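You operate a simulated robot arm through the tools that you are given. There is no shell and no other tool.

Carry out the task below with a simulated two-armed robot. There is one attempt and no reset: what you move stays moved.

TASK
Staple the pink sheets and the blue sheets, one staple each.
Fine: press on top of the head, fingers out of the stapler's mouth. Lay both back on the blotter.

Only the result counts: the job must be done as asked and must still hold three seconds after the hand-in. Knocking over, shifting, dropping, spilling or breaking anything else fails it. Flat cloth is picked up by pressing the open fingertips on it (5 to 10 N) and closing them slowly along it; thin cloth reads only 2 to 8 mm in the jaws.

THE ROBOT
Two 7-joint arms with two-finger grippers on one trunk that stands fixed in place. Base frame: the origin is at the foot of the trunk, x ahead of it, y to its left, z up; the work surface is at about z = 760. Readings come in mm, rad, newtons and seconds.
The left shoulder is at [149, 216, 1011], the right one opposite. With the tool pointing down near the work surface each hand reaches from about 400 to 900 mm from the base axis, measured 20 degrees to its own side. Payload 3.18 kg a hand.
The TCP of each hand is the grasp point between the finger pads, 30 mm short of the fingertips. In the tool frame z runs along the fingers and y along their closing line. The gripper opens to 144 mm. The gripper's body begins 103 mm behind the TCP.
Orientation is that of the tool frame in the base frame, as a unit quaternion [x, y, z, w]. With the fingers straight down and closing along the base's y, the tool's x points along the base's -x, its y along +y and its z along -z.

THE INTERFACE
- The arms move only by the tool drive_tool. It takes "left_motion", "right_motion" or both (then of equal length, played together; a hand with none holds still); each is a list of rows, each an object of numbers (a shift or turn left out is 0, a gripper value left out holds the last): "tx", "ty", "tz": the shift along the tool's x, y, z in mm; "ax", "ay", "az": the turn, a rotation vector about the tool's x, y, z in rad; "claw": the opening, from 0 (shut) to 1 (fully open). In form: [{"tx": .., "ty": .., "tz": .., "ax": .., "ay": .., "az": .., "claw": ..}, ...]. A call has 1 to 20 rows; each row shifts and turns the commanded pose from where the row before left it, along the tool's axes as they then stand. A row lasts 0.2 s, in which the tool goes at most 50 mm and 0.15 rad; a call with a longer step from one row to the next is refused whole, and so is a gripper value outside its range. A pose out of reach is approached as far as the arm can. The call stops where the force on the tool passes 90 N (or 10 N more than at its start, if that is more) or the arm is blocked; 0.2 s more then pass. Each finger halts on what it meets, pressing with about 29 N; the grip force reading is that of the motor and also rises with nothing between the fingers. The clock runs only during rows and for 0.2 s after the last one: add rows that do not move to give the fingers time. It gives the time, the measured TCP pose, the force on the tool (base axes), the opening and the grip force at its end, in the units of the frame above (readings bear some noise), with the torque about the TCP (base axes, N m) and any sound that the robot's microphone picked up.
- Cameras (640 x 400 px; columns grow to the right, rows downward): "scene" is now at [271.8, -51.6, 1193.5]; the picture's right is [-0.57, -0.82, 0.00], its down [-0.43, 0.30, -0.85] and it looks along [0.69, -0.49, -0.53] (base axes); focal length 289 px, centre (320, 200). "left" rides on the left gripper at [76, -16, -143] in its tool frame; the picture's right is [0.21, 0.98, 0.00], its down [-0.84, 0.18, -0.51] and it looks along [-0.50, 0.11, 0.86] (tool axes); focal length 218 px, centre (320, 200). "right" rides on the right gripper at [76, 16, -143] in its tool frame; the picture's right is [-0.21, 0.98, 0.00], its down [-0.84, -0.18, -0.51] and it looks along [-0.50, -0.11, 0.86] (tool axes); focal length 218 px, centre (320, 200). There is no depth. A picture from a camera that has moved, and an enlarged one, comes with that camera's place and axes in the base frame and with its lens.
- grab_frame(camera): a new picture of that camera. The clock stands still meanwhile.
- lift_body(by): slides the trunk up (or, below 0, down) by that many mm; the arms and the scene camera ride with it, the base frame stays. It gives what a move gives, with no picture.
- aim_head(pan, tilt): turns the head with the scene camera to pan (to the left, within 1.396 rad either way) and tilt (down, from -0.506 to 1.204), counted from straight ahead of the robot. It gives what a move gives.
- zoom(camera, box): a new picture of the part [left, top, right, bottom] of that camera's present view, enlarged. The clock stands still meanwhile.
- job_done(): hands the job in; it is judged then, once.

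Places have to be worked out from the pictures, the camera data and where the tool is seen. Open the grippers and draw the arms clear of the work before you hand the job in, unless the task says otherwise.

The tools are called after ">>>" as a command line: name --argument value ..., lists and objects as JSON in quotes. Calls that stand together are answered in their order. drive_tool: Moves the arms, as the interface text tells. Its arguments: {"type":"object","properties":{"left_motion":{"type":"array","items":{"type":"object","properties":{"tx":{"type":"number"},"ty":{"type":"number"},"tz":{"type":"number"},"ax":{"type":"number"},"ay":{"type":"number"},"az":{"type":"number"},"claw":{"type":"number"}}}},"right_motion":{"type":"array","items":{"type":"object","properties":{"tx":{"type":"number"},"ty":{"type":"number"},"tz":{"type":"number"},"ax":{"type":"number"},"ay":{"type":"number"},"az":{"type":"number"},"claw":{"type":"number"}}}}},"required":[]} The other tools are called the same way: lift_body (by) slides the trunk up or down; aim_head (pan, tilt) turns the head that bears the scene camera; grab_frame (camera) takes a picture; zoom (camera, box) takes an enlarged picture of a part of a camera's view; job_done () hands the job in.

At the start:

```text
t: 0.0
left_tcp_pos: [493.7, -34.3, 1040.7]
left_orientation: [0.0, 1.0, -0.001, 0.0]
left_ft_force: [0.0, 0.3, -0.2]
left_ft_torque: [0.01, 0.0, -0.01]
left_grip_width: 144.0
left_grip_force: 0.0
right_tcp_pos: [412.6, -553.9, 948.1]
right_orientation: [0.018, 0.968, -0.007, -0.249]
right_ft_force: [-0.5, -0.2, -0.4]
right_ft_torque: [0.01, 0.02, 0.01]
right_grip_width: 144.0
right_grip_force: 0.1
trunk travel left (down, up): [-100.0, 269.0]
head pan, tilt: [-0.611, 0.559]
```

scene: 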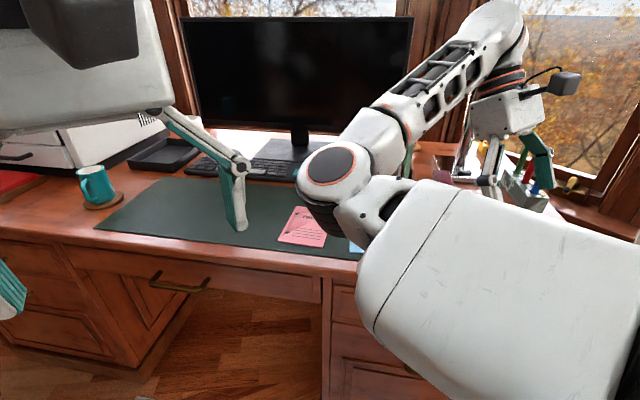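
right: 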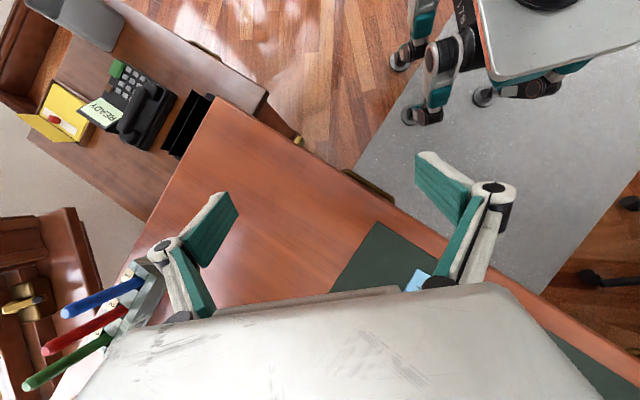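
left: 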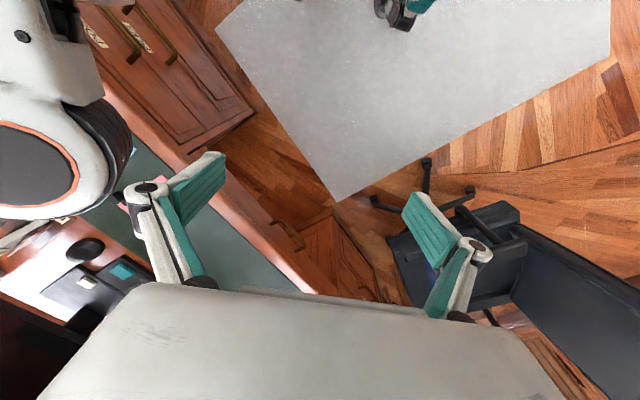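

The pictures show the pink sheets on the blotter, with the blue ones half hidden by the right arm and the stapler not yet seen. I turn the head and look around first.

>>> aim_head --pan -0.3 --tilt 0.8

>>> grab_frame --camera "scene"

```text
t: 0.8
left_tcp_pos: [494.0, -34.5, 1041.5]
left_orientation: [0.001, 1.0, 0.001, -0.001]
left_ft_force: [1.2, 0.3, -0.2]
left_ft_torque: [0.0, -0.02, -0.04]
left_grip_width: 144.0
left_grip_force: 0.0
right_tcp_pos: [408.9, -557.0, 947.9]
right_orientation: [0.024, 0.967, -0.007, -0.252]
right_ft_force: [-0.2, 0.0, 0.4]
right_ft_torque: [-0.03, -0.02, -0.06]
right_grip_width: 144.0
right_grip_force: 0.1
trunk travel left (down, up): [-100.0, 269.0]
head pan, tilt: [-0.3, 0.799]
```

```text
taken
camera scene: at [275.5, -24.1, 1173.0], right [-0.3, -0.96, 0.0], down [-0.68, 0.21, -0.7], along [0.67, -0.21, -0.72], focal length 289 px, centre (320, 200)
```

scene: 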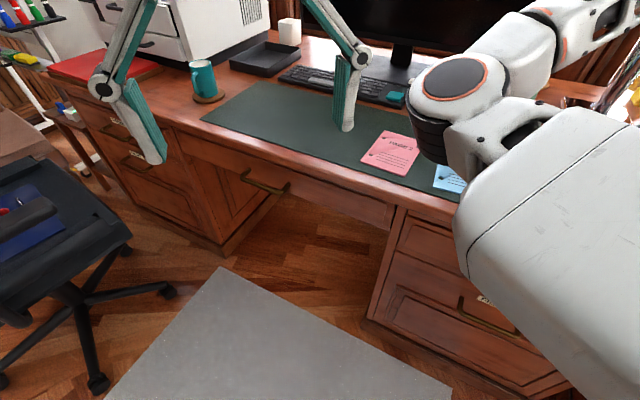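

The right upper arm hides the right side of the desk. I look further right, and from the right hand's own camera.

>>> aim_head --pan -0.9 --tilt 0.6

>>> grab_frame --camera "scene"

>>> grab_frame --camera "right"

```text
t: 1.8
left_tcp_pos: [494.0, -34.4, 1042.0]
left_orientation: [-0.001, 1.0, 0.0, 0.0]
left_ft_force: [0.3, -0.3, -0.6]
left_ft_torque: [0.01, -0.07, 0.02]
left_grip_width: 144.1
left_grip_force: 0.0
right_tcp_pos: [409.1, -556.2, 949.1]
right_orientation: [0.024, 0.967, -0.008, -0.252]
right_ft_force: [-0.4, -0.2, -0.1]
right_ft_torque: [0.0, 0.0, 0.02]
right_grip_width: 144.0
right_grip_force: 0.0
trunk travel left (down, up): [-100.0, 269.0]
head pan, tilt: [-0.901, 0.6]
```

```text
taken
camera scene: at [253.4, -69.5, 1189.8], right [-0.78, -0.62, 0.0], down [-0.35, 0.44, -0.82], along [0.51, -0.65, -0.57], focal length 289 px, centre (320, 200)
```

scene: 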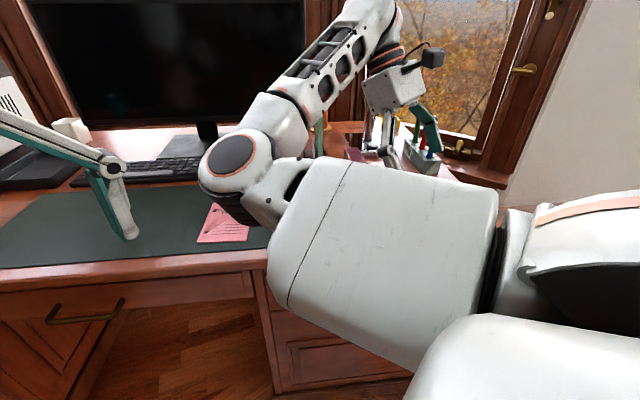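

```text
taken
camera right: at [414.5, -536.6, 1109.7], right [0.22, 0.97, -0.13], down [0.97, -0.22, 0.04], along [0.01, -0.13, -0.99], focal length 218 px, centre (320, 200)
```

right: 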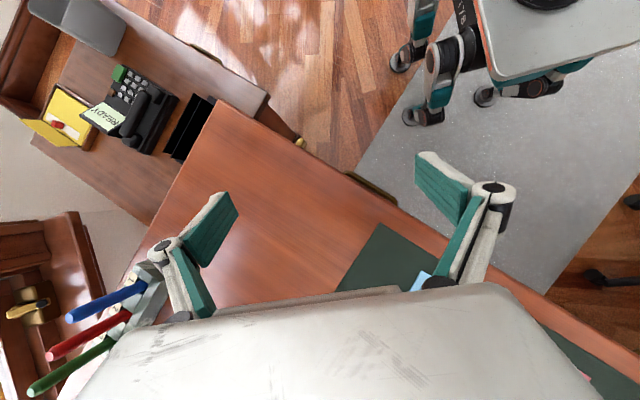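

The desk front edge runs at about 45° to my base, and the right arm blocks the view. I move the left hand aside to the left, and bring the right hand up, upright and turned so its camera faces the desk.

>>> drive_tool --left_motion '[{"ty": 40}, {"ty": 40}, {"ty": 40}, {"ty": 40}, {"ty": 20}, {}, {}, {}, {}, {}, {}, {}, {}]' --right_motion '[{"tx": 20, "tz": -35}, {"tx": 20, "tz": -35}, {"tx": 20, "tz": -35}, {"ay": -0.1275}, {"ay": -0.1275}, {"ay": -0.1275}, {"ay": -0.1275}, {"az": 0.1376}, {"az": 0.1376}, {"az": 0.1376}, {"az": 0.1376}, {"az": 0.1376}, {}]'

>>> grab_frame --camera "right"

>>> grab_frame --camera "scene"

```text
t: 2.5
left_tcp_pos: [493.2, 50.6, 1041.1]
left_orientation: [-0.001, 1.0, 0.001, 0.0]
left_ft_force: [-0.9, -0.7, -0.8]
left_ft_torque: [0.04, 0.0, 0.02]
left_grip_width: 144.0
left_grip_force: 0.0
right_tcp_pos: [406.6, -557.8, 992.6]
right_orientation: [0.031, 0.937, -0.023, -0.347]
right_ft_force: [-0.7, -0.2, 0.6]
right_ft_torque: [0.03, 0.06, -0.01]
right_grip_width: 144.2
right_grip_force: 0.1
trunk travel left (down, up): [-100.0, 269.0]
head pan, tilt: [-0.901, 0.6]
stopped in row 3 (right hand): the arm was blocked; the commanded pose is now the measured one
```

```text
taken
camera right: at [443.6, -534.2, 1147.9], right [0.2, 0.96, -0.2], down [0.96, -0.23, -0.15], along [-0.19, -0.16, -0.97], focal length 218 px, centre (320, 200)
```

right: 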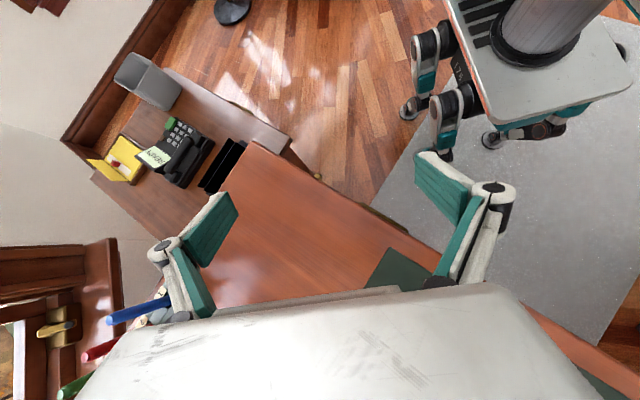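

```text
taken
camera scene: at [253.5, -69.9, 1189.7], right [-0.78, -0.62, 0.0], down [-0.35, 0.44, -0.82], along [0.51, -0.65, -0.57], focal length 289 px, centre (320, 200)
```

scene: 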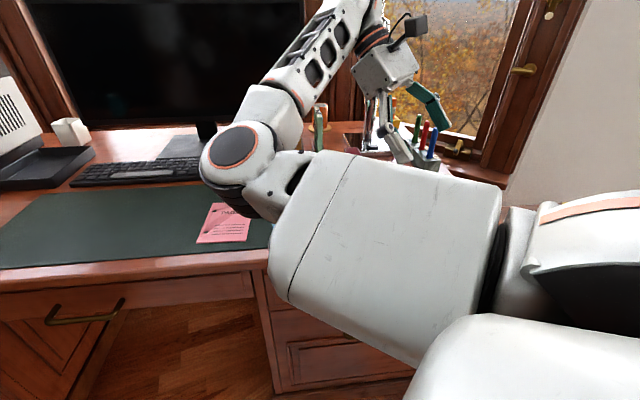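

The right wrist was at a limit; the fingers point back toward me. I swing the fingers to vertical while moving the hand forward, and continue moving the left hand aside.

>>> drive_tool --left_motion '[{"ty": 30}, {"ty": 30}, {"ty": 30}, {"ty": 30}, {"ty": 30}, {}, {}]' --right_motion '[{"tx": -22, "ay": -0.118}, {"tx": -22, "ay": -0.118}, {"tx": -22, "ay": -0.118}, {"tx": -22, "ay": -0.118}, {"tx": -22, "ay": -0.118}, {"tx": -22, "ay": -0.118}, {}]'

>>> grab_frame --camera "right"

>>> grab_frame --camera "scene"

```text
t: 4.1
left_tcp_pos: [492.4, 203.6, 1043.4]
left_orientation: [-0.001, 1.0, 0.0, 0.001]
left_ft_force: [-0.5, -0.5, 0.0]
left_ft_torque: [0.01, 0.01, 0.02]
left_grip_width: 144.1
left_grip_force: 0.0
right_tcp_pos: [526.7, -563.1, 942.1]
right_orientation: [0.018, 0.999, -0.03, 0.003]
right_ft_force: [0.4, 0.5, -0.6]
right_ft_torque: [0.04, 0.0, 0.01]
right_grip_width: 144.0
right_grip_force: 0.0
trunk travel left (down, up): [-100.0, 269.0]
head pan, tilt: [-0.901, 0.6]
```

```text
taken
camera right: at [451.5, -536.5, 1081.6], right [0.24, 0.97, -0.06], down [0.83, -0.18, 0.52], along [0.5, -0.18, -0.85], focal length 218 px, centre (320, 200)
```

right: 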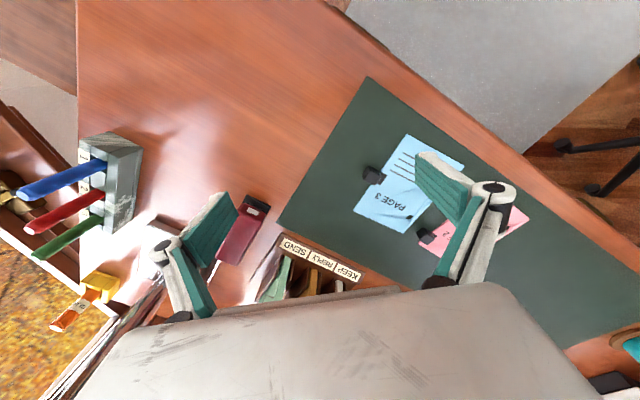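

```text
taken
camera scene: at [253.3, -69.7, 1189.9], right [-0.78, -0.62, 0.0], down [-0.35, 0.44, -0.83], along [0.51, -0.65, -0.56], focal length 289 px, centre (320, 200)
```

scene: 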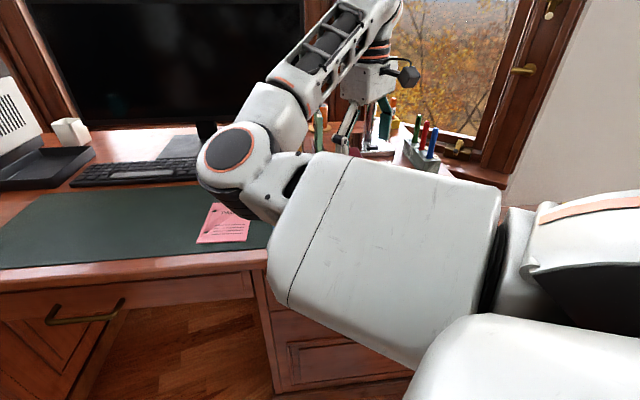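

I now see a burgundy stapler, the blue and pink bundles (each with a small black thing at a corner), a letter rack and a marker block. I zoom in on these.

>>> zoom --camera "right" --box '[340, 110, 540, 260]'

>>> zoom --camera "right" --box '[180, 170, 380, 310]'

```text
2.67 times, centred on (440, 185) of right
camera zoom: at [451.5, -536.5, 1081.6], right [0.24, 0.97, -0.06], down [0.83, -0.18, 0.52], along [0.5, -0.18, -0.85], focal length 582 px, centre (0, 240)
```

zoom: 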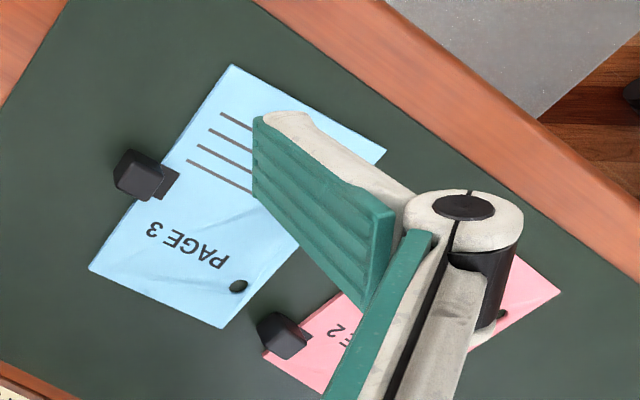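

```text
2.86 times, centred on (280, 240) of right
camera zoom: at [451.5, -536.5, 1081.6], right [0.24, 0.97, -0.06], down [0.83, -0.18, 0.52], along [0.5, -0.18, -0.85], focal length 624 px, centre (434, 86)
```

zoom: 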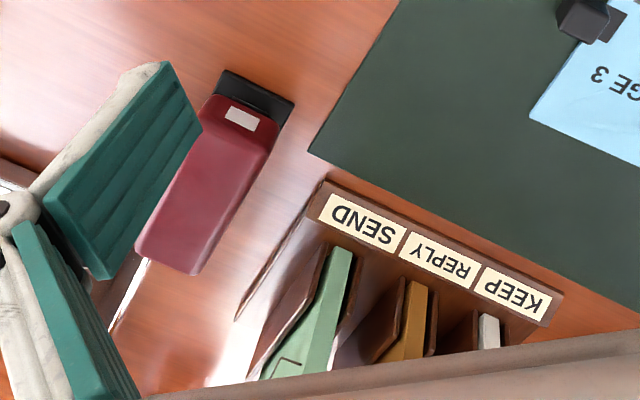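

The stapler sits right of the letter rack, near the far end of the right arm's reach, and the bundles carry small black clips. I raise the right hand, level it and turn it to look squarely across the desk.

>>> drive_tool --right_motion '[{"ax": -0.06, "ty": 40, "tz": -20}, {"ty": 40, "tz": -20}, {"az": 0.138, "tz": -20}, {"az": 0.138, "tz": -20}, {"az": 0.138, "tz": -20}, {"az": 0.138}, {"az": 0.138}, {}]'

>>> grab_frame --camera "right"

>>> grab_frame --camera "scene"

```text
t: 4.7
left_tcp_pos: [491.1, 203.3, 1045.1]
left_orientation: [0.0, 1.0, 0.001, 0.0]
left_ft_force: [-0.4, -0.3, 0.6]
left_ft_torque: [0.0, 0.03, -0.01]
left_grip_width: 144.0
left_grip_force: 0.0
right_tcp_pos: [473.5, -554.0, 918.4]
right_orientation: [0.108, 0.991, -0.012, -0.083]
right_ft_force: [0.5, 0.6, -0.3]
right_ft_torque: [0.02, -0.03, 0.01]
right_grip_width: 144.1
right_grip_force: 0.0
trunk travel left (down, up): [-100.0, 269.0]
head pan, tilt: [-0.901, 0.6]
stopped in row 3 (right hand): the arm was blocked; the commanded pose is now the measured one
```

```text
taken
camera right: at [428.4, -521.6, 1071.2], right [0.41, 0.91, -0.07], down [0.86, -0.36, 0.37], along [0.31, -0.22, -0.93], focal length 218 px, centre (320, 200)
```

right: 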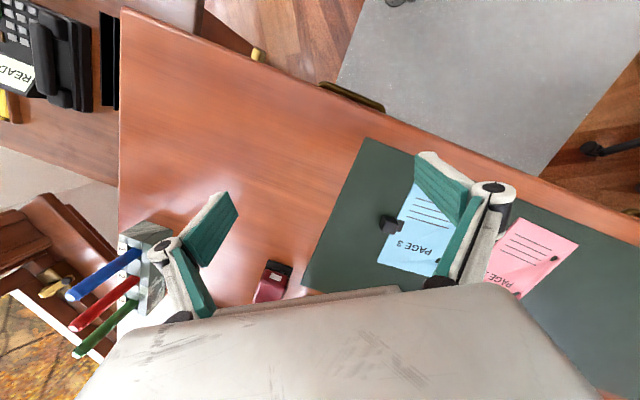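

```text
taken
camera scene: at [252.6, -69.4, 1190.2], right [-0.78, -0.62, 0.0], down [-0.35, 0.44, -0.83], along [0.51, -0.65, -0.56], focal length 289 px, centre (320, 200)
```

scene: 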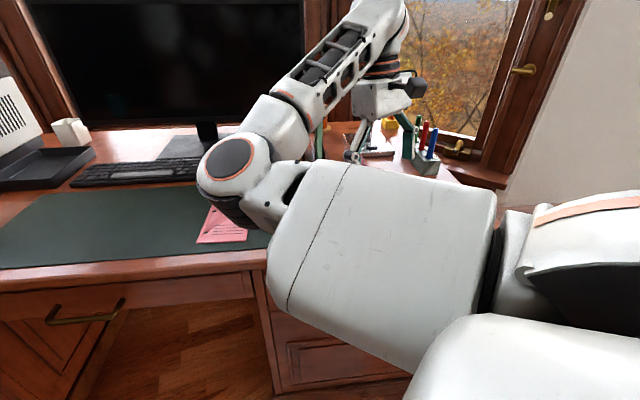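

The arm hit a limit again when rising/moving inward. I straighten the tool and move outward over the desk instead, then turn in small steps.

>>> drive_tool --right_motion '[{"tx": -30, "ay": -0.1}, {"tx": -30, "ay": -0.067}, {"tx": -30}, {"tx": -30}, {"tx": -20}, {}]'

>>> grab_frame --camera "right"

```text
t: 6.1
left_tcp_pos: [490.7, 202.3, 1043.4]
left_orientation: [0.0, 1.0, 0.0, 0.0]
left_ft_force: [0.4, -0.8, 1.1]
left_ft_torque: [0.0, -0.02, 0.0]
left_grip_width: 144.2
left_grip_force: 0.2
right_tcp_pos: [615.0, -579.6, 912.3]
right_orientation: [0.103, 0.995, -0.017, 0.002]
right_ft_force: [0.4, -0.4, -0.7]
right_ft_torque: [0.02, -0.04, -0.01]
right_grip_width: 144.0
right_grip_force: 0.1
trunk travel left (down, up): [-100.0, 269.0]
head pan, tilt: [-0.901, 0.6]
```

```text
taken
camera right: at [544.4, -544.3, 1053.1], right [0.4, 0.91, -0.03], down [0.79, -0.33, 0.52], along [0.47, -0.24, -0.85], focal length 218 px, centre (320, 200)
```

right: 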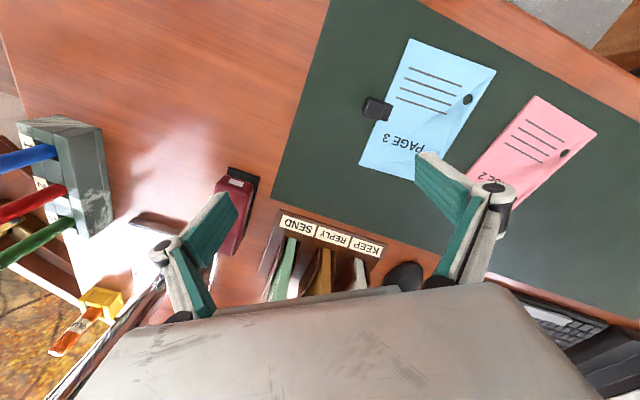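

That worked; now both bundles and dots are clear. I keep moving outward and try turning further and higher.

>>> drive_tool --right_motion '[{"az": 0.12, "ty": 20}, {"az": 0.12, "ty": 20}, {"az": 0.12, "ty": 20, "tz": -15}, {"az": 0.12, "ty": 20, "tz": -15}, {"tz": -15}, {}]'

>>> grab_frame --camera "right"

```text
t: 7.7
left_tcp_pos: [490.5, 201.1, 1043.3]
left_orientation: [0.0, 1.0, 0.0, -0.001]
left_ft_force: [0.5, 0.3, 0.1]
left_ft_torque: [0.01, 0.03, 0.0]
left_grip_width: 143.9
left_grip_force: 0.1
right_tcp_pos: [629.1, -527.3, 921.2]
right_orientation: [0.356, 0.933, -0.043, -0.028]
right_ft_force: [-0.4, -0.8, 0.3]
right_ft_torque: [0.04, 0.0, 0.01]
right_grip_width: 143.8
right_grip_force: 0.1
trunk travel left (down, up): [-100.0, 269.0]
head pan, tilt: [-0.901, 0.6]
stopped in row 6 (right hand): the arm was blocked; the commanded pose is now the measured one
```

```text
taken
camera right: at [595.0, -457.1, 1062.5], right [0.8, 0.59, -0.1], down [0.55, -0.67, 0.5], along [0.23, -0.46, -0.86], focal length 218 px, centre (320, 200)
```

right: 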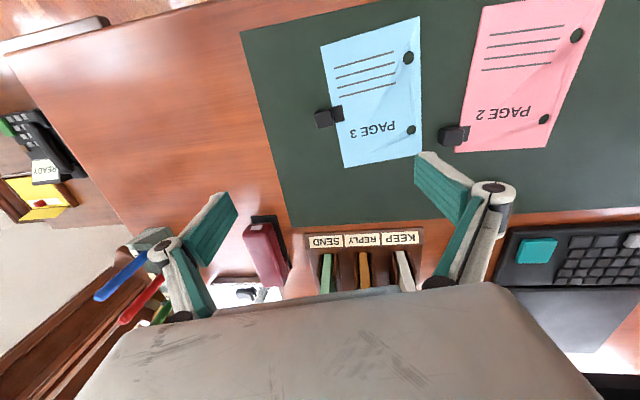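

Both bundles are fully visible now: two dark holes on one long edge, a black clip at the opposite edge near the title. I zoom in on the clips and the stapler.

>>> zoom --camera "right" --box '[290, 0, 470, 180]'

>>> zoom --camera "right" --box '[430, 0, 620, 180]'

>>> zoom --camera "right" --box '[220, 190, 320, 300]'

```text
2.22 times, centred on (380, 90) of right
camera zoom: at [595.0, -457.1, 1062.5], right [0.8, 0.59, -0.1], down [0.55, -0.67, 0.5], along [0.23, -0.46, -0.86], focal length 485 px, centre (187, 444)
```

zoom: 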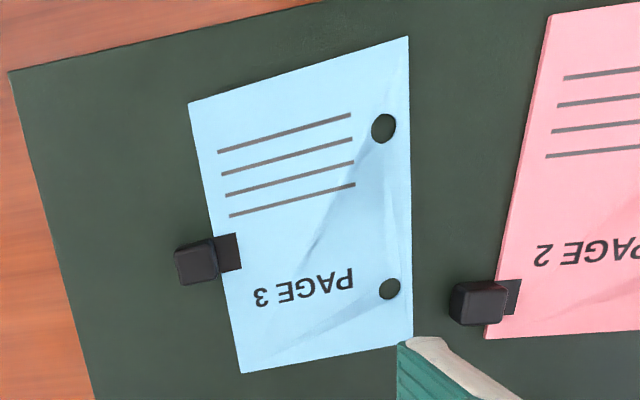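

```text
2.22 times, centred on (525, 90) of right
camera zoom: at [595.0, -457.1, 1062.5], right [0.8, 0.59, -0.1], down [0.55, -0.67, 0.5], along [0.23, -0.46, -0.86], focal length 485 px, centre (-136, 444)
```

zoom: 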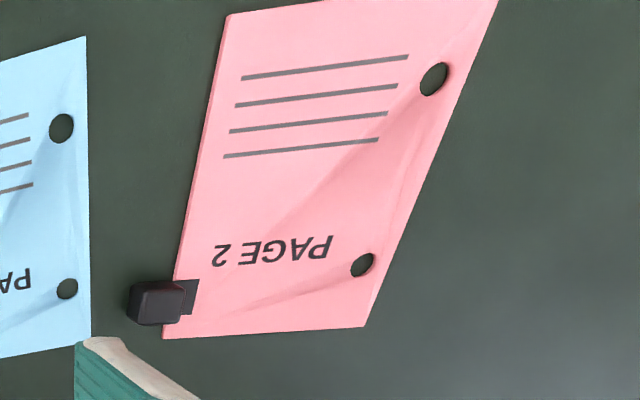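

```text
3.64 times, centred on (270, 245) of right
camera zoom: at [595.0, -457.1, 1062.5], right [0.8, 0.59, -0.1], down [0.55, -0.67, 0.5], along [0.23, -0.46, -0.86], focal length 794 px, centre (502, 36)
```

zoom: 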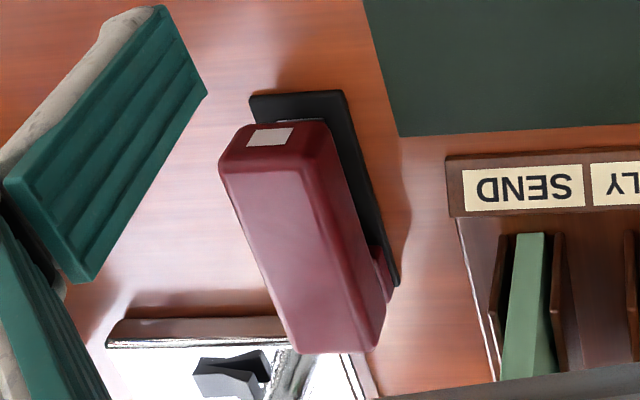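

The stapler lies with its open mouth facing the robot: front at about (618, −703), axis pointing to (0.68, −0.73). Each bundle is about 105×148 mm, and the blue one's clip is near (608, −507). I level the right hand and turn it so the fingers close along the bundle's long side.

>>> drive_tool --right_motion '[{"ax": -0.1, "ay": -0.022}, {"az": -0.14}, {"az": -0.14}, {"az": -0.14}, {"az": -0.14}, {"az": -0.14}, {"az": -0.14}, {"az": -0.14}, {"az": -0.14}, {"az": -0.14}, {"az": -0.14}, {"az": -0.14}, {}]'

>>> grab_frame --camera "right"

>>> grab_frame --camera "scene"

```text
t: 9.2
left_tcp_pos: [491.9, 202.6, 1043.9]
left_orientation: [0.0, 1.0, 0.0, 0.0]
left_ft_force: [0.7, -0.7, 0.3]
left_ft_torque: [0.03, 0.03, 0.0]
left_grip_width: 144.0
left_grip_force: 0.1
right_tcp_pos: [605.4, -540.7, 858.8]
right_orientation: [-0.007, 0.997, -0.01, -0.072]
right_ft_force: [0.0, 0.7, -0.8]
right_ft_torque: [-0.01, -0.04, 0.01]
right_grip_width: 144.0
right_grip_force: 0.1
trunk travel left (down, up): [-100.0, 269.0]
head pan, tilt: [-0.901, 0.6]
stopped in row 7 (right hand): the arm was blocked; the commanded pose is now the measured one
```

```text
taken
camera right: at [551.0, -523.3, 1011.5], right [0.19, 0.98, -0.05], down [0.91, -0.16, 0.38], along [0.37, -0.12, -0.92], focal length 218 px, centre (320, 200)
```

right: 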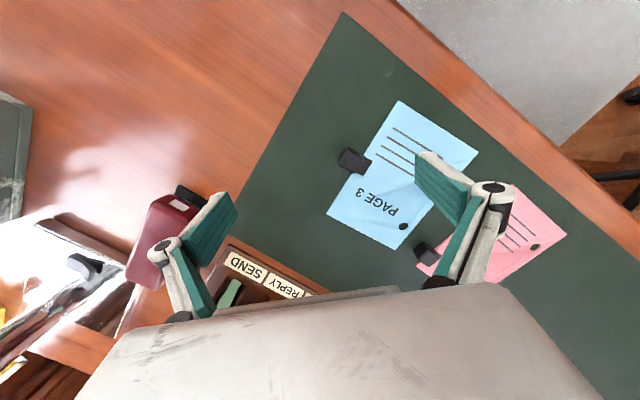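

```text
taken
camera scene: at [253.5, -70.0, 1189.7], right [-0.78, -0.62, 0.0], down [-0.35, 0.44, -0.82], along [0.51, -0.65, -0.57], focal length 289 px, centre (320, 200)
```

scene: 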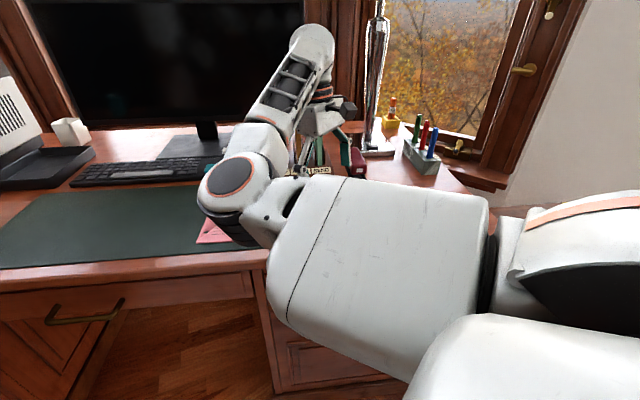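

The wrist is bending past its limit because the elbow sits low, so the hand sags when turned. Raising the trunk puts the shoulder higher relative to the desk, which should relieve this; I lift by 150 mm.

>>> lift_body --by 150

>>> grab_frame --camera "scene"

```text
t: 11.0
left_tcp_pos: [492.2, 203.1, 1191.5]
left_orientation: [-0.001, 1.0, -0.001, -0.003]
left_ft_force: [0.0, -0.6, -0.5]
left_ft_torque: [0.0, 0.0, -0.03]
left_grip_width: 143.9
left_grip_force: 0.1
right_tcp_pos: [609.0, -535.9, 1010.3]
right_orientation: [-0.012, 0.997, -0.008, -0.07]
right_ft_force: [0.5, -0.2, 0.0]
right_ft_torque: [-0.03, 0.02, 0.02]
right_grip_width: 144.2
right_grip_force: 0.1
trunk travel left (down, up): [-250.0, 119.0]
head pan, tilt: [-0.901, 0.6]
```

```text
taken
camera scene: at [117.3, -69.6, 1357.9], right [-0.78, -0.62, 0.0], down [-0.35, 0.44, -0.82], along [0.51, -0.65, -0.57], focal length 289 px, centre (320, 200)
```

scene: 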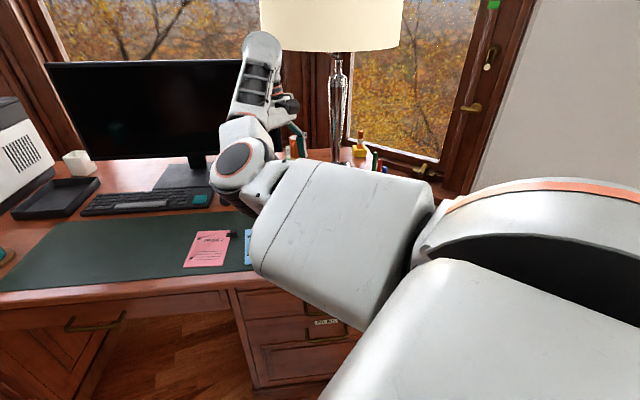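

The trunk is up and the sheets are visible. Now I lower the right hand 90 mm with the tool levelled, then turn it in steps.

>>> drive_tool --right_motion '[{"ay": -0.07, "tz": 30}, {"ay": -0.07, "ax": -0.018, "tz": 30}, {"tz": 30}, {"az": -0.12}, {"az": -0.12}, {"az": -0.12}, {"az": -0.12}, {}]'

>>> grab_frame --camera "right"

```text
t: 12.8
left_tcp_pos: [491.2, 202.6, 1193.8]
left_orientation: [0.0, 1.0, 0.0, 0.0]
left_ft_force: [-0.1, 0.6, -0.2]
left_ft_torque: [-0.02, -0.02, -0.01]
left_grip_width: 144.1
left_grip_force: 0.0
right_tcp_pos: [602.4, -536.9, 921.5]
right_orientation: [-0.249, 0.968, 0.002, 0.001]
right_ft_force: [0.3, -0.3, 0.6]
right_ft_torque: [-0.01, 0.0, -0.01]
right_grip_width: 143.9
right_grip_force: 0.0
trunk travel left (down, up): [-250.0, 119.0]
head pan, tilt: [-0.901, 0.6]
```

```text
taken
camera right: at [528.0, -560.6, 1063.6], right [-0.29, 0.96, 0.0], down [0.82, 0.25, 0.51], along [0.49, 0.15, -0.86], focal length 218 px, centre (320, 200)
```

right: 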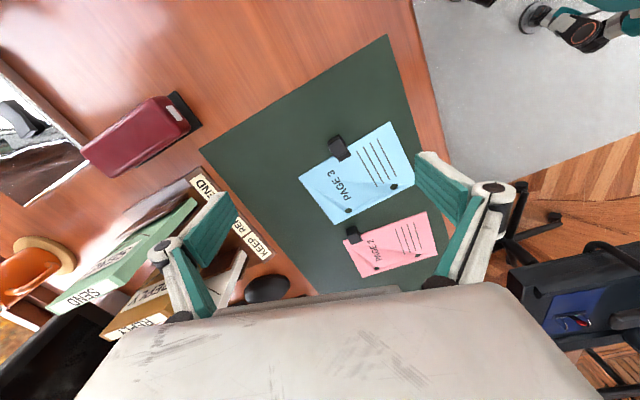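

The hand is level and turning freely now (tool x at about 209°). I zoom in to measure the clips, the bundles and the stapler.

>>> zoom --camera "right" --box '[290, 110, 450, 290]'

>>> zoom --camera "right" --box '[70, 70, 230, 190]'

```text
2.22 times, centred on (370, 200) of right
camera zoom: at [528.0, -560.6, 1063.6], right [-0.29, 0.96, 0.0], down [0.82, 0.25, 0.51], along [0.49, 0.15, -0.86], focal length 485 px, centre (209, 200)
```

zoom: 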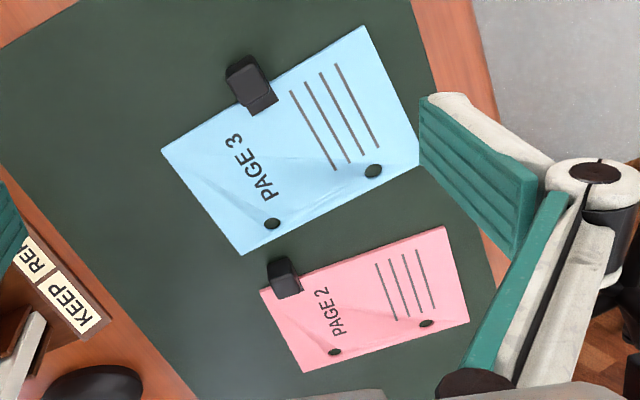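

```text
3.33 times, centred on (150, 130) of right
camera zoom: at [528.0, -560.6, 1063.6], right [-0.29, 0.96, 0.0], down [0.82, 0.25, 0.51], along [0.49, 0.15, -0.86], focal length 728 px, centre (887, 433)
```

zoom: 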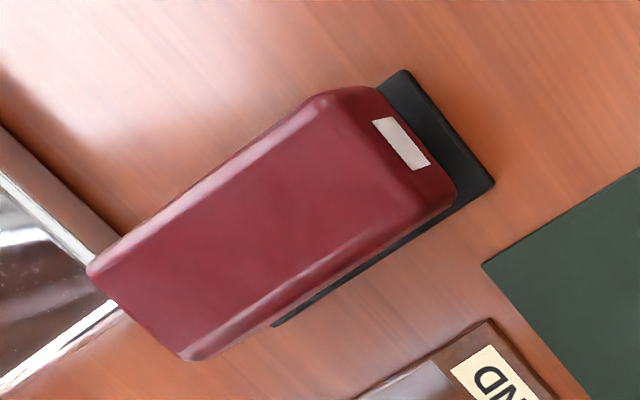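

Measured: blue long edge with the clip runs from (672, −551) to (558, −455), with the clip block near (606, −513). Before touching anything I want a low view into the stapler's mouth, so I move in front of it and tilt the camera flatter.

>>> drive_tool --right_motion '[{"az": 0.11}, {"az": 0.11}, {"az": 0.108}, {"tx": 28.2, "ty": -43}, {"tx": 28.2, "ty": -43}, {"tx": 28.2, "ty": -43}, {"tx": 28.2, "ty": -43}, {"ay": -0.12}, {"ay": -0.12}, {"ay": -0.12}, {"ay": -0.12}, {"ay": -0.12}, {"tz": 25, "tx": 17.5}, {"tz": 25, "tx": 17.5}, {}]'

>>> grab_frame --camera "right"

```text
refused: row 4 steps farther than a row can; nothing moved
```

```text
taken
camera right: at [528.0, -560.6, 1063.6], right [-0.29, 0.96, 0.0], down [0.82, 0.25, 0.51], along [0.49, 0.15, -0.86], focal length 218 px, centre (320, 200)
```

right: 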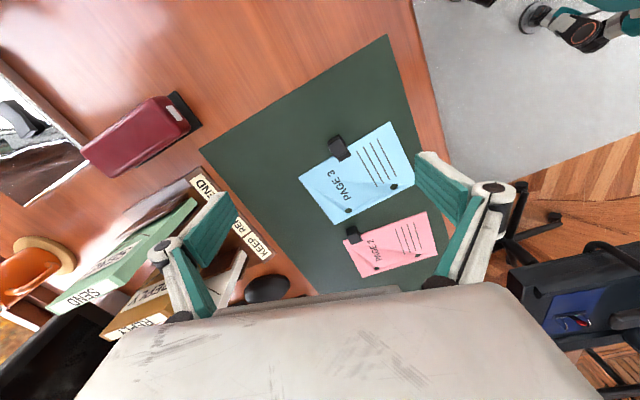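

The row step was slightly too long and nothing moved; I resend with smaller steps.

>>> drive_tool --right_motion '[{"az": 0.11}, {"az": 0.11}, {"az": 0.108}, {"tx": 23, "ty": -35}, {"tx": 23, "ty": -35}, {"tx": 23, "ty": -35}, {"tx": 23, "ty": -35}, {"tx": 21, "ty": -33}, {"ay": -0.12}, {"ay": -0.12}, {"ay": -0.12}, {"ay": -0.12}, {"ay": -0.12}, {"tz": 25, "tx": 17.5}, {"tz": 25, "tx": 17.5}, {}]'

>>> grab_frame --camera "right"

```text
t: 16.2
left_tcp_pos: [491.1, 203.7, 1193.1]
left_orientation: [0.0, 1.0, 0.0, 0.0]
left_ft_force: [-1.0, 0.5, -0.6]
left_ft_torque: [-0.03, 0.04, 0.02]
left_grip_width: 144.0
left_grip_force: 0.1
right_tcp_pos: [518.7, -727.5, 857.6]
right_orientation: [-0.082, 0.951, 0.027, 0.296]
right_ft_force: [0.3, -0.2, 0.5]
right_ft_torque: [-0.04, -0.01, 0.0]
right_grip_width: 144.0
right_grip_force: 0.1
trunk travel left (down, up): [-250.0, 119.0]
head pan, tilt: [-0.901, 0.6]
```

```text
taken
camera right: at [375.4, -737.6, 932.4], right [0.0, 0.99, 0.12], down [0.43, -0.11, 0.9], along [0.9, 0.05, -0.43], focal length 218 px, centre (320, 200)
```

right: 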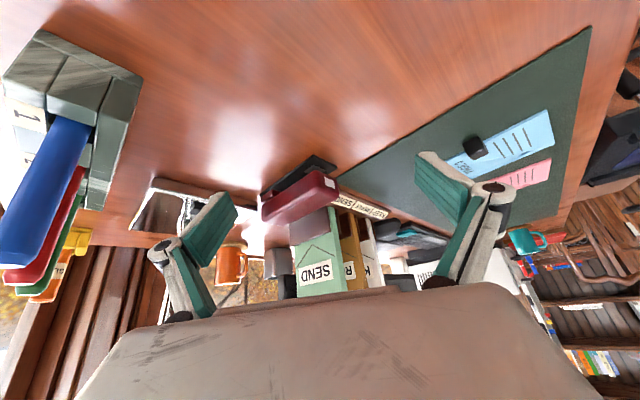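

>>> zoom --camera "right" --box '[240, 140, 360, 240]'

```text
4.00 times, centred on (300, 190) of right
camera zoom: at [375.4, -737.6, 932.4], right [0.0, 0.99, 0.12], down [0.43, -0.11, 0.9], along [0.9, 0.05, -0.43], focal length 873 px, centre (400, 240)
```

zoom: 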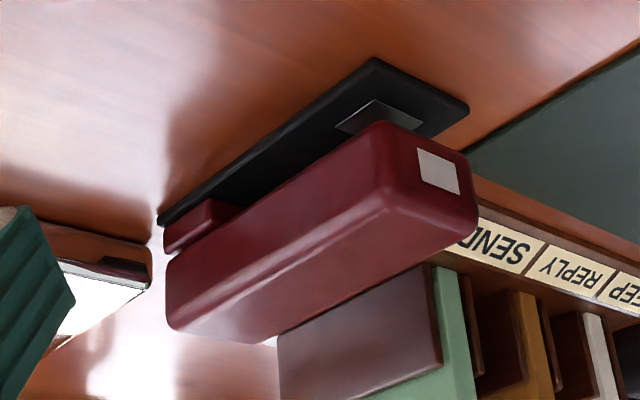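

The stapler's mouth opens at the front: base top about z 767, head underside about z 779, head top about z 807, with a metal anvil plate 10–25 mm behind the front edge. I go back above the blue clip with the fingers set to close along the bundle's long edge.

>>> drive_tool --right_motion '[{"ay": 0.12, "tz": -10}, {"ay": 0.12, "tz": -10}, {"ay": 0.12}, {"ay": 0.12}, {"ay": 0.12}, {"az": -0.139}, {"az": -0.139}, {"az": -0.139}, {"az": -0.139}, {"az": -0.139}, {"tx": -43.8, "ty": 14.3}, {"tx": -43.8, "ty": 14.3}, {"tx": -43.8, "ty": 14.3}, {"tx": -43.8, "ty": 14.3, "claw": 0.45}, {"tx": -43.8, "ty": 14.3}, {}]'

>>> grab_frame --camera "right"

```text
t: 19.6
left_tcp_pos: [491.4, 202.7, 1194.5]
left_orientation: [0.0, 1.0, 0.0, 0.0]
left_ft_force: [0.4, 0.4, 0.5]
left_ft_torque: [-0.01, 0.0, 0.01]
left_grip_width: 144.3
left_grip_force: 0.0
right_tcp_pos: [595.7, -523.3, 884.2]
right_orientation: [-0.417, 0.909, -0.002, 0.006]
right_ft_force: [0.0, 0.5, -0.6]
right_ft_torque: [-0.03, -0.02, -0.01]
right_grip_width: 64.9
right_grip_force: 0.1
trunk travel left (down, up): [-250.0, 119.0]
head pan, tilt: [-0.901, 0.6]
```

```text
taken
camera right: at [534.0, -571.4, 1026.7], right [-0.6, 0.8, 0.0], down [0.68, 0.52, 0.52], along [0.41, 0.31, -0.86], focal length 218 px, centre (320, 200)
```

right: 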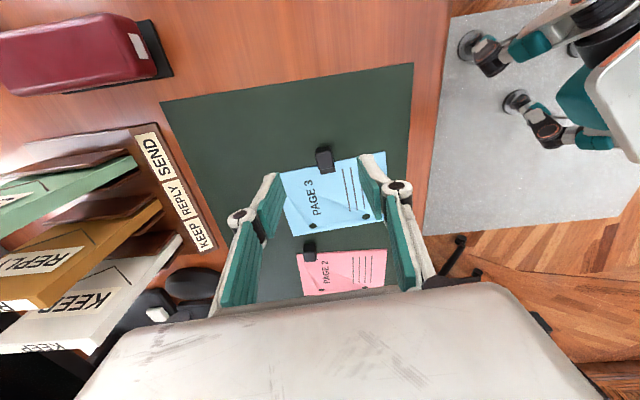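

The clip lies about 15 mm beyond the tool toward the sheet. I zoom in to get the clip's exact size and place.

>>> zoom --camera "right" --box '[270, 130, 400, 270]'

```text
2.86 times, centred on (335, 200) of right
camera zoom: at [534.0, -571.4, 1026.7], right [-0.6, 0.8, 0.0], down [0.68, 0.52, 0.52], along [0.41, 0.31, -0.86], focal length 624 px, centre (277, 200)
```

zoom: 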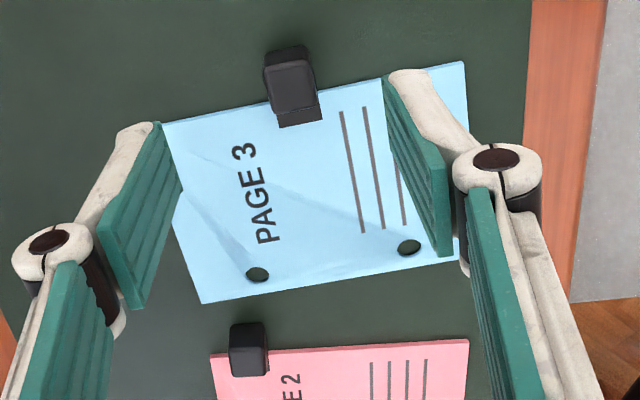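

The edge is aligned with the fingers' closing line, and the block is about 20 mm wide. I shift over it and lower to just above the blotter.

>>> drive_tool --right_motion '[{"tx": -13}, {"tz": 25}, {"tz": 25}, {"tz": 20}, {}]'

>>> grab_frame --camera "right"

```text
t: 21.0
left_tcp_pos: [491.0, 200.5, 1193.2]
left_orientation: [0.0, 1.0, 0.0, 0.0]
left_ft_force: [0.1, -1.0, 0.0]
left_ft_torque: [0.01, -0.04, 0.01]
left_grip_width: 144.2
left_grip_force: 0.0
right_tcp_pos: [605.0, -539.6, 831.1]
right_orientation: [-0.394, 0.919, -0.011, 0.019]
right_ft_force: [-0.4, -0.3, -0.3]
right_ft_torque: [-0.01, -0.03, -0.02]
right_grip_width: 64.9
right_grip_force: 0.1
trunk travel left (down, up): [-250.0, 119.0]
head pan, tilt: [-0.901, 0.6]
stopped in row 5 (right hand): the arm was blocked; the commanded pose is now the measured one
```

```text
taken
camera right: at [535.7, -584.9, 970.9], right [-0.56, 0.83, -0.03], down [0.69, 0.49, 0.54], along [0.46, 0.28, -0.84], focal length 218 px, centre (320, 200)
```

right: 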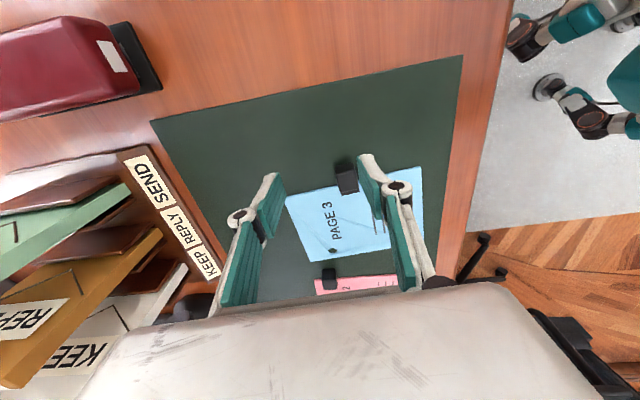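

The arm was blocked again and slid 26 mm sideways, so a joint is at its limit. I look at the arm posture.

>>> aim_head --pan -0.7 --tilt 0.6

>>> grab_frame --camera "scene"

>>> grab_frame --camera "left"

```text
t: 21.7
left_tcp_pos: [491.3, 202.2, 1193.0]
left_orientation: [0.001, 1.0, 0.0, 0.001]
left_ft_force: [0.5, 0.4, 0.3]
left_ft_torque: [0.0, 0.0, 0.01]
left_grip_width: 144.0
left_grip_force: 0.1
right_tcp_pos: [605.5, -540.8, 829.9]
right_orientation: [-0.394, 0.919, -0.01, 0.018]
right_ft_force: [0.1, 0.5, 0.4]
right_ft_torque: [0.0, 0.0, 0.0]
right_grip_width: 64.8
right_grip_force: 0.0
trunk travel left (down, up): [-250.0, 119.0]
head pan, tilt: [-0.7, 0.6]
```

```text
taken
camera scene: at [129.2, -57.4, 1358.1], right [-0.64, -0.76, 0.0], down [-0.43, 0.36, -0.83], along [0.63, -0.53, -0.56], focal length 289 px, centre (320, 200)
```

scene: 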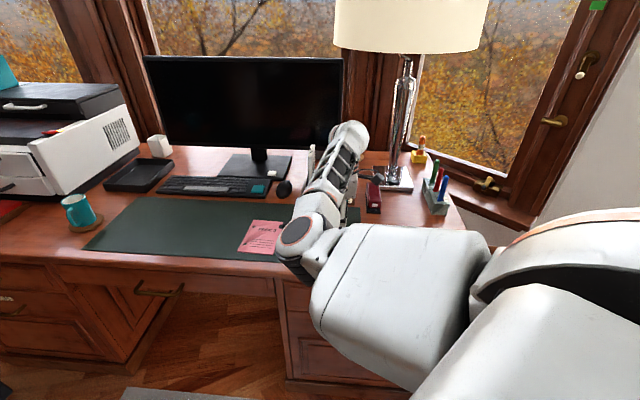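

```text
taken
camera left: at [416.1, 186.8, 1336.0], right [-0.21, 0.98, 0.0], down [0.84, 0.18, 0.51], along [0.5, 0.11, -0.86], focal length 218 px, centre (320, 200)
```

left: 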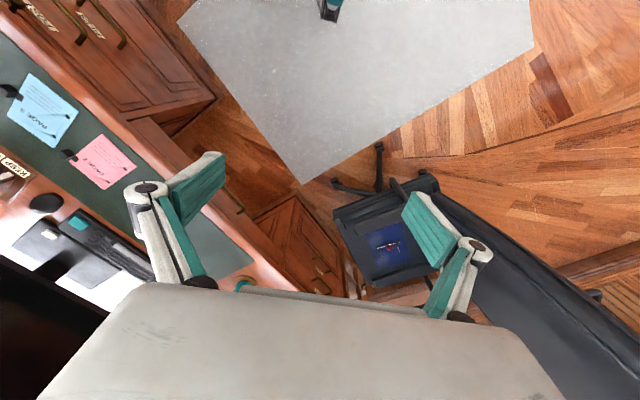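

I back up, take some yaw off (to about 210°) and try descending at the clip again, to learn which motion is the limiting one.

>>> drive_tool --right_motion '[{"tz": -30}, {"ax": -0.032, "ay": 0.025, "az": 0.1}, {"az": 0.1}, {"az": 0.09}, {"tx": -14.2, "ty": 23.9}, {"tz": 20}, {"tz": 20}, {}]'

```text
t: 23.7
left_tcp_pos: [491.4, 201.4, 1194.3]
left_orientation: [-0.001, 1.0, 0.0, 0.0]
left_ft_force: [0.1, -0.1, 0.8]
left_ft_torque: [0.03, 0.0, -0.03]
left_grip_width: 143.8
left_grip_force: 0.0
right_tcp_pos: [606.9, -533.9, 840.8]
right_orientation: [-0.236, 0.972, -0.001, 0.021]
right_ft_force: [-0.5, 0.2, -0.5]
right_ft_torque: [-0.01, -0.03, 0.03]
right_grip_width: 64.6
right_grip_force: 0.0
trunk travel left (down, up): [-250.0, 119.0]
head pan, tilt: [-0.7, 0.6]
stopped in row 8 (right hand): the arm was blocked; the commanded pose is now the measured one
```

Yaw is not what blocks it: it's moving inward and down, so the elbow may be hitting something (perhaps the desk edge). I turn the left hand so its camera looks across at the right arm.

>>> drive_tool --left_motion '[{"az": 0.145}, {"az": 0.145}, {"az": 0.145}, {"az": 0.145}, {"az": 0.145}, {"az": 0.145}, {"az": 0.145}, {"az": 0.145}, {"az": 0.145}, {"az": 0.145}, {}]'

>>> grab_frame --camera "left"

```text
t: 26.1
left_tcp_pos: [491.6, 202.3, 1194.4]
left_orientation: [0.072, 0.997, -0.001, 0.0]
left_ft_force: [-0.2, 0.3, -0.4]
left_ft_torque: [-0.05, -0.01, 0.02]
left_grip_width: 143.8
left_grip_force: 0.1
left hand out of reach, approached as far as the arm can: row 2, 3, 4, 5, 6, 7, 8, 9, 10
right_tcp_pos: [607.5, -533.9, 838.9]
right_orientation: [-0.236, 0.972, -0.002, 0.019]
right_ft_force: [0.7, -0.6, 0.6]
right_ft_torque: [0.0, -0.03, 0.03]
right_grip_width: 64.6
right_grip_force: 0.1
trunk travel left (down, up): [-250.0, 119.0]
head pan, tilt: [-0.7, 0.6]
```

```text
taken
camera left: at [414.5, 197.9, 1335.8], right [-0.07, 1.0, 0.0], down [0.86, 0.06, 0.51], along [0.51, 0.03, -0.86], focal length 218 px, centre (320, 200)
```

left: 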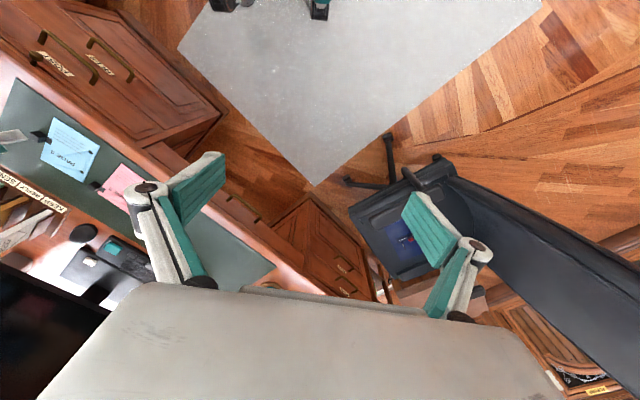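

The left wrist can't yaw that way. I undo that command and instead roll the left hand so its camera tips toward the right arm.

>>> drive_tool --left_motion '[{"az": -0.145}, {"az": -0.145}, {"az": -0.145}, {"az": -0.145}, {"az": -0.145}, {"az": -0.145}, {"az": -0.145}, {"az": -0.145}, {"az": -0.145}, {"az": -0.145}, {"ax": 0.14}, {"ax": 0.14}, {"ax": 0.14}, {"ax": 0.14}, {"ax": 0.14}, {"ax": 0.14}, {}]'

>>> grab_frame --camera "left"

```text
t: 29.7
left_tcp_pos: [491.5, 202.7, 1194.4]
left_orientation: [-0.554, 0.726, -0.324, 0.248]
left_ft_force: [0.1, -0.5, -0.3]
left_ft_torque: [0.01, 0.03, -0.03]
left_grip_width: 144.1
left_grip_force: 0.2
right_tcp_pos: [606.1, -533.3, 839.1]
right_orientation: [-0.235, 0.972, -0.001, 0.019]
right_ft_force: [0.3, 0.0, -0.5]
right_ft_torque: [0.01, 0.0, 0.0]
right_grip_width: 65.1
right_grip_force: 0.0
trunk travel left (down, up): [-250.0, 119.0]
head pan, tilt: [-0.7, 0.6]
```

```text
taken
camera left: at [380.4, 154.3, 1301.2], right [-0.68, -0.03, -0.73], down [-0.26, 0.94, 0.2], along [0.68, 0.33, -0.65], focal length 218 px, centre (320, 200)
```

left: 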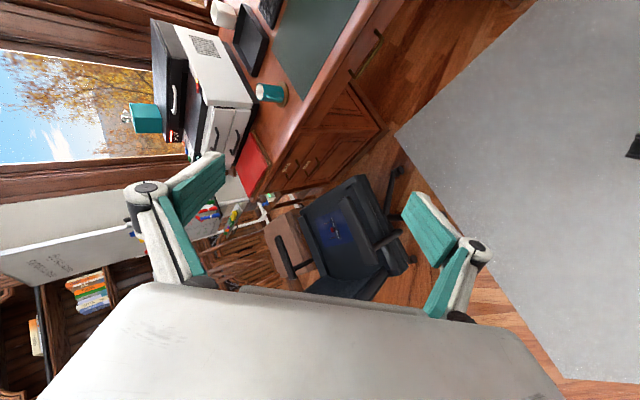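

The out-of-reach rows had been dropped, so my undo overshot. I reverse properly and then roll the left hand toward the right arm.

>>> drive_tool --left_motion '[{"ax": -0.14}, {"ax": -0.14}, {"ax": -0.14}, {"ax": -0.14}, {"ax": -0.14}, {"ax": -0.14}, {"az": 0.14}, {"az": 0.14}, {"az": 0.14}, {"az": 0.14}, {"az": 0.14}, {"az": 0.14}, {"az": 0.14}, {"az": 0.14}, {"ax": 0.14}, {"ax": 0.14}, {"ax": 0.14}, {"ax": 0.14}, {"ax": 0.14}, {}]'

>>> grab_frame --camera "left"

```text
t: 33.9
left_tcp_pos: [491.3, 201.5, 1193.4]
left_orientation: [-0.087, 0.935, -0.342, 0.033]
left_ft_force: [1.1, -0.3, 0.6]
left_ft_torque: [0.03, -0.01, 0.0]
left_grip_width: 144.1
left_grip_force: 0.1
right_tcp_pos: [605.4, -534.3, 839.1]
right_orientation: [-0.235, 0.972, -0.001, 0.019]
right_ft_force: [-0.2, 0.1, 0.4]
right_ft_torque: [-0.03, 0.01, -0.02]
right_grip_width: 64.7
right_grip_force: 0.0
trunk travel left (down, up): [-250.0, 119.0]
head pan, tilt: [-0.7, 0.6]
```

```text
taken
camera left: at [402.1, 266.5, 1312.9], right [-0.34, 0.7, -0.63], down [0.74, 0.61, 0.27], along [0.58, -0.37, -0.73], focal length 218 px, centre (320, 200)
```

left: 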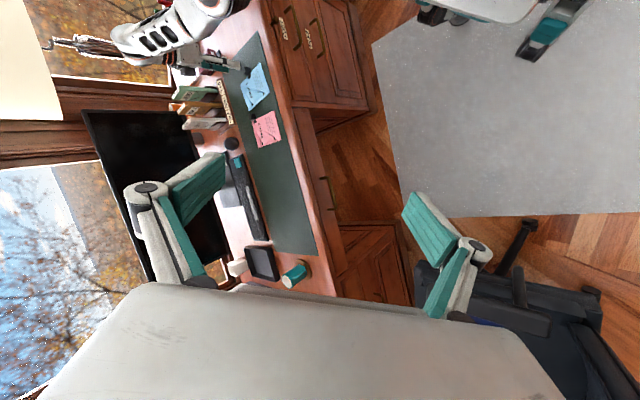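

The right arm's elbow is just at the upper edge of this view. I roll the left hand a little further.

>>> drive_tool --left_motion '[{"ax": 0.14}, {"ax": 0.14}, {"ax": 0.12}, {}]'

>>> grab_frame --camera "left"

```text
t: 34.9
left_tcp_pos: [491.4, 202.4, 1192.3]
left_orientation: [-0.079, 0.848, -0.521, 0.05]
left_ft_force: [-0.5, -0.4, 0.2]
left_ft_torque: [-0.01, 0.0, 0.04]
left_grip_width: 144.1
left_grip_force: 0.0
right_tcp_pos: [605.7, -533.9, 838.6]
right_orientation: [-0.235, 0.972, -0.001, 0.019]
right_ft_force: [-0.2, 0.4, -0.5]
right_ft_torque: [0.01, 0.0, 0.03]
right_grip_width: 64.8
right_grip_force: 0.1
trunk travel left (down, up): [-250.0, 119.0]
head pan, tilt: [-0.7, 0.6]
```

```text
taken
camera left: at [394.6, 306.6, 1272.6], right [-0.29, 0.4, -0.87], down [0.73, 0.68, 0.07], along [0.62, -0.62, -0.48], focal length 218 px, centre (320, 200)
```

left: 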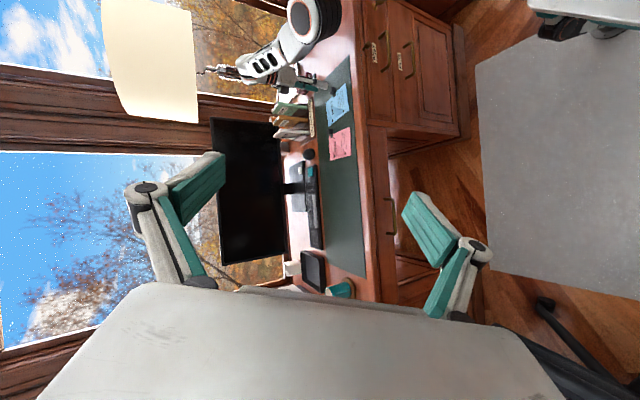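

From this view the elbow is near (412, −253, 1055), well clear of the desk, so it is a joint limit. I probe where the arm can go: up a bit, outward in x, then toward +y.

>>> drive_tool --right_motion '[{"tz": -20}, {"tx": -24, "ty": -12.5}, {"tx": -24, "ty": -12.5}, {"tx": -24, "ty": -12.5}, {}]'

>>> drive_tool --right_motion '[{"tx": -9, "ty": 17.8}, {"tx": -9, "ty": 17.8}, {"tx": -9, "ty": 17.8}, {}]'

```text
t: 36.1
left_tcp_pos: [491.5, 203.6, 1193.4]
left_orientation: [-0.08, 0.849, -0.52, 0.049]
left_ft_force: [1.4, 0.0, 0.4]
left_ft_torque: [0.04, 0.02, 0.0]
left_grip_width: 144.2
left_grip_force: 0.0
right_tcp_pos: [689.3, -528.5, 859.8]
right_orientation: [-0.239, 0.971, 0.001, 0.019]
right_ft_force: [0.3, -0.5, -0.3]
right_ft_torque: [0.04, 0.0, -0.01]
right_grip_width: 64.7
right_grip_force: 0.2
trunk travel left (down, up): [-250.0, 119.0]
head pan, tilt: [-0.7, 0.6]
```

```text
t: 37.1
left_tcp_pos: [490.8, 203.0, 1193.4]
left_orientation: [-0.08, 0.849, -0.52, 0.049]
left_ft_force: [-1.0, -0.7, 0.1]
left_ft_torque: [0.02, -0.03, -0.01]
left_grip_width: 144.0
left_grip_force: 0.0
right_tcp_pos: [687.4, -469.5, 860.1]
right_orientation: [-0.239, 0.971, 0.0, 0.019]
right_ft_force: [0.2, -1.0, 0.2]
right_ft_torque: [-0.03, -0.05, -0.01]
right_grip_width: 64.8
right_grip_force: 0.0
trunk travel left (down, up): [-250.0, 119.0]
head pan, tilt: [-0.7, 0.6]
```

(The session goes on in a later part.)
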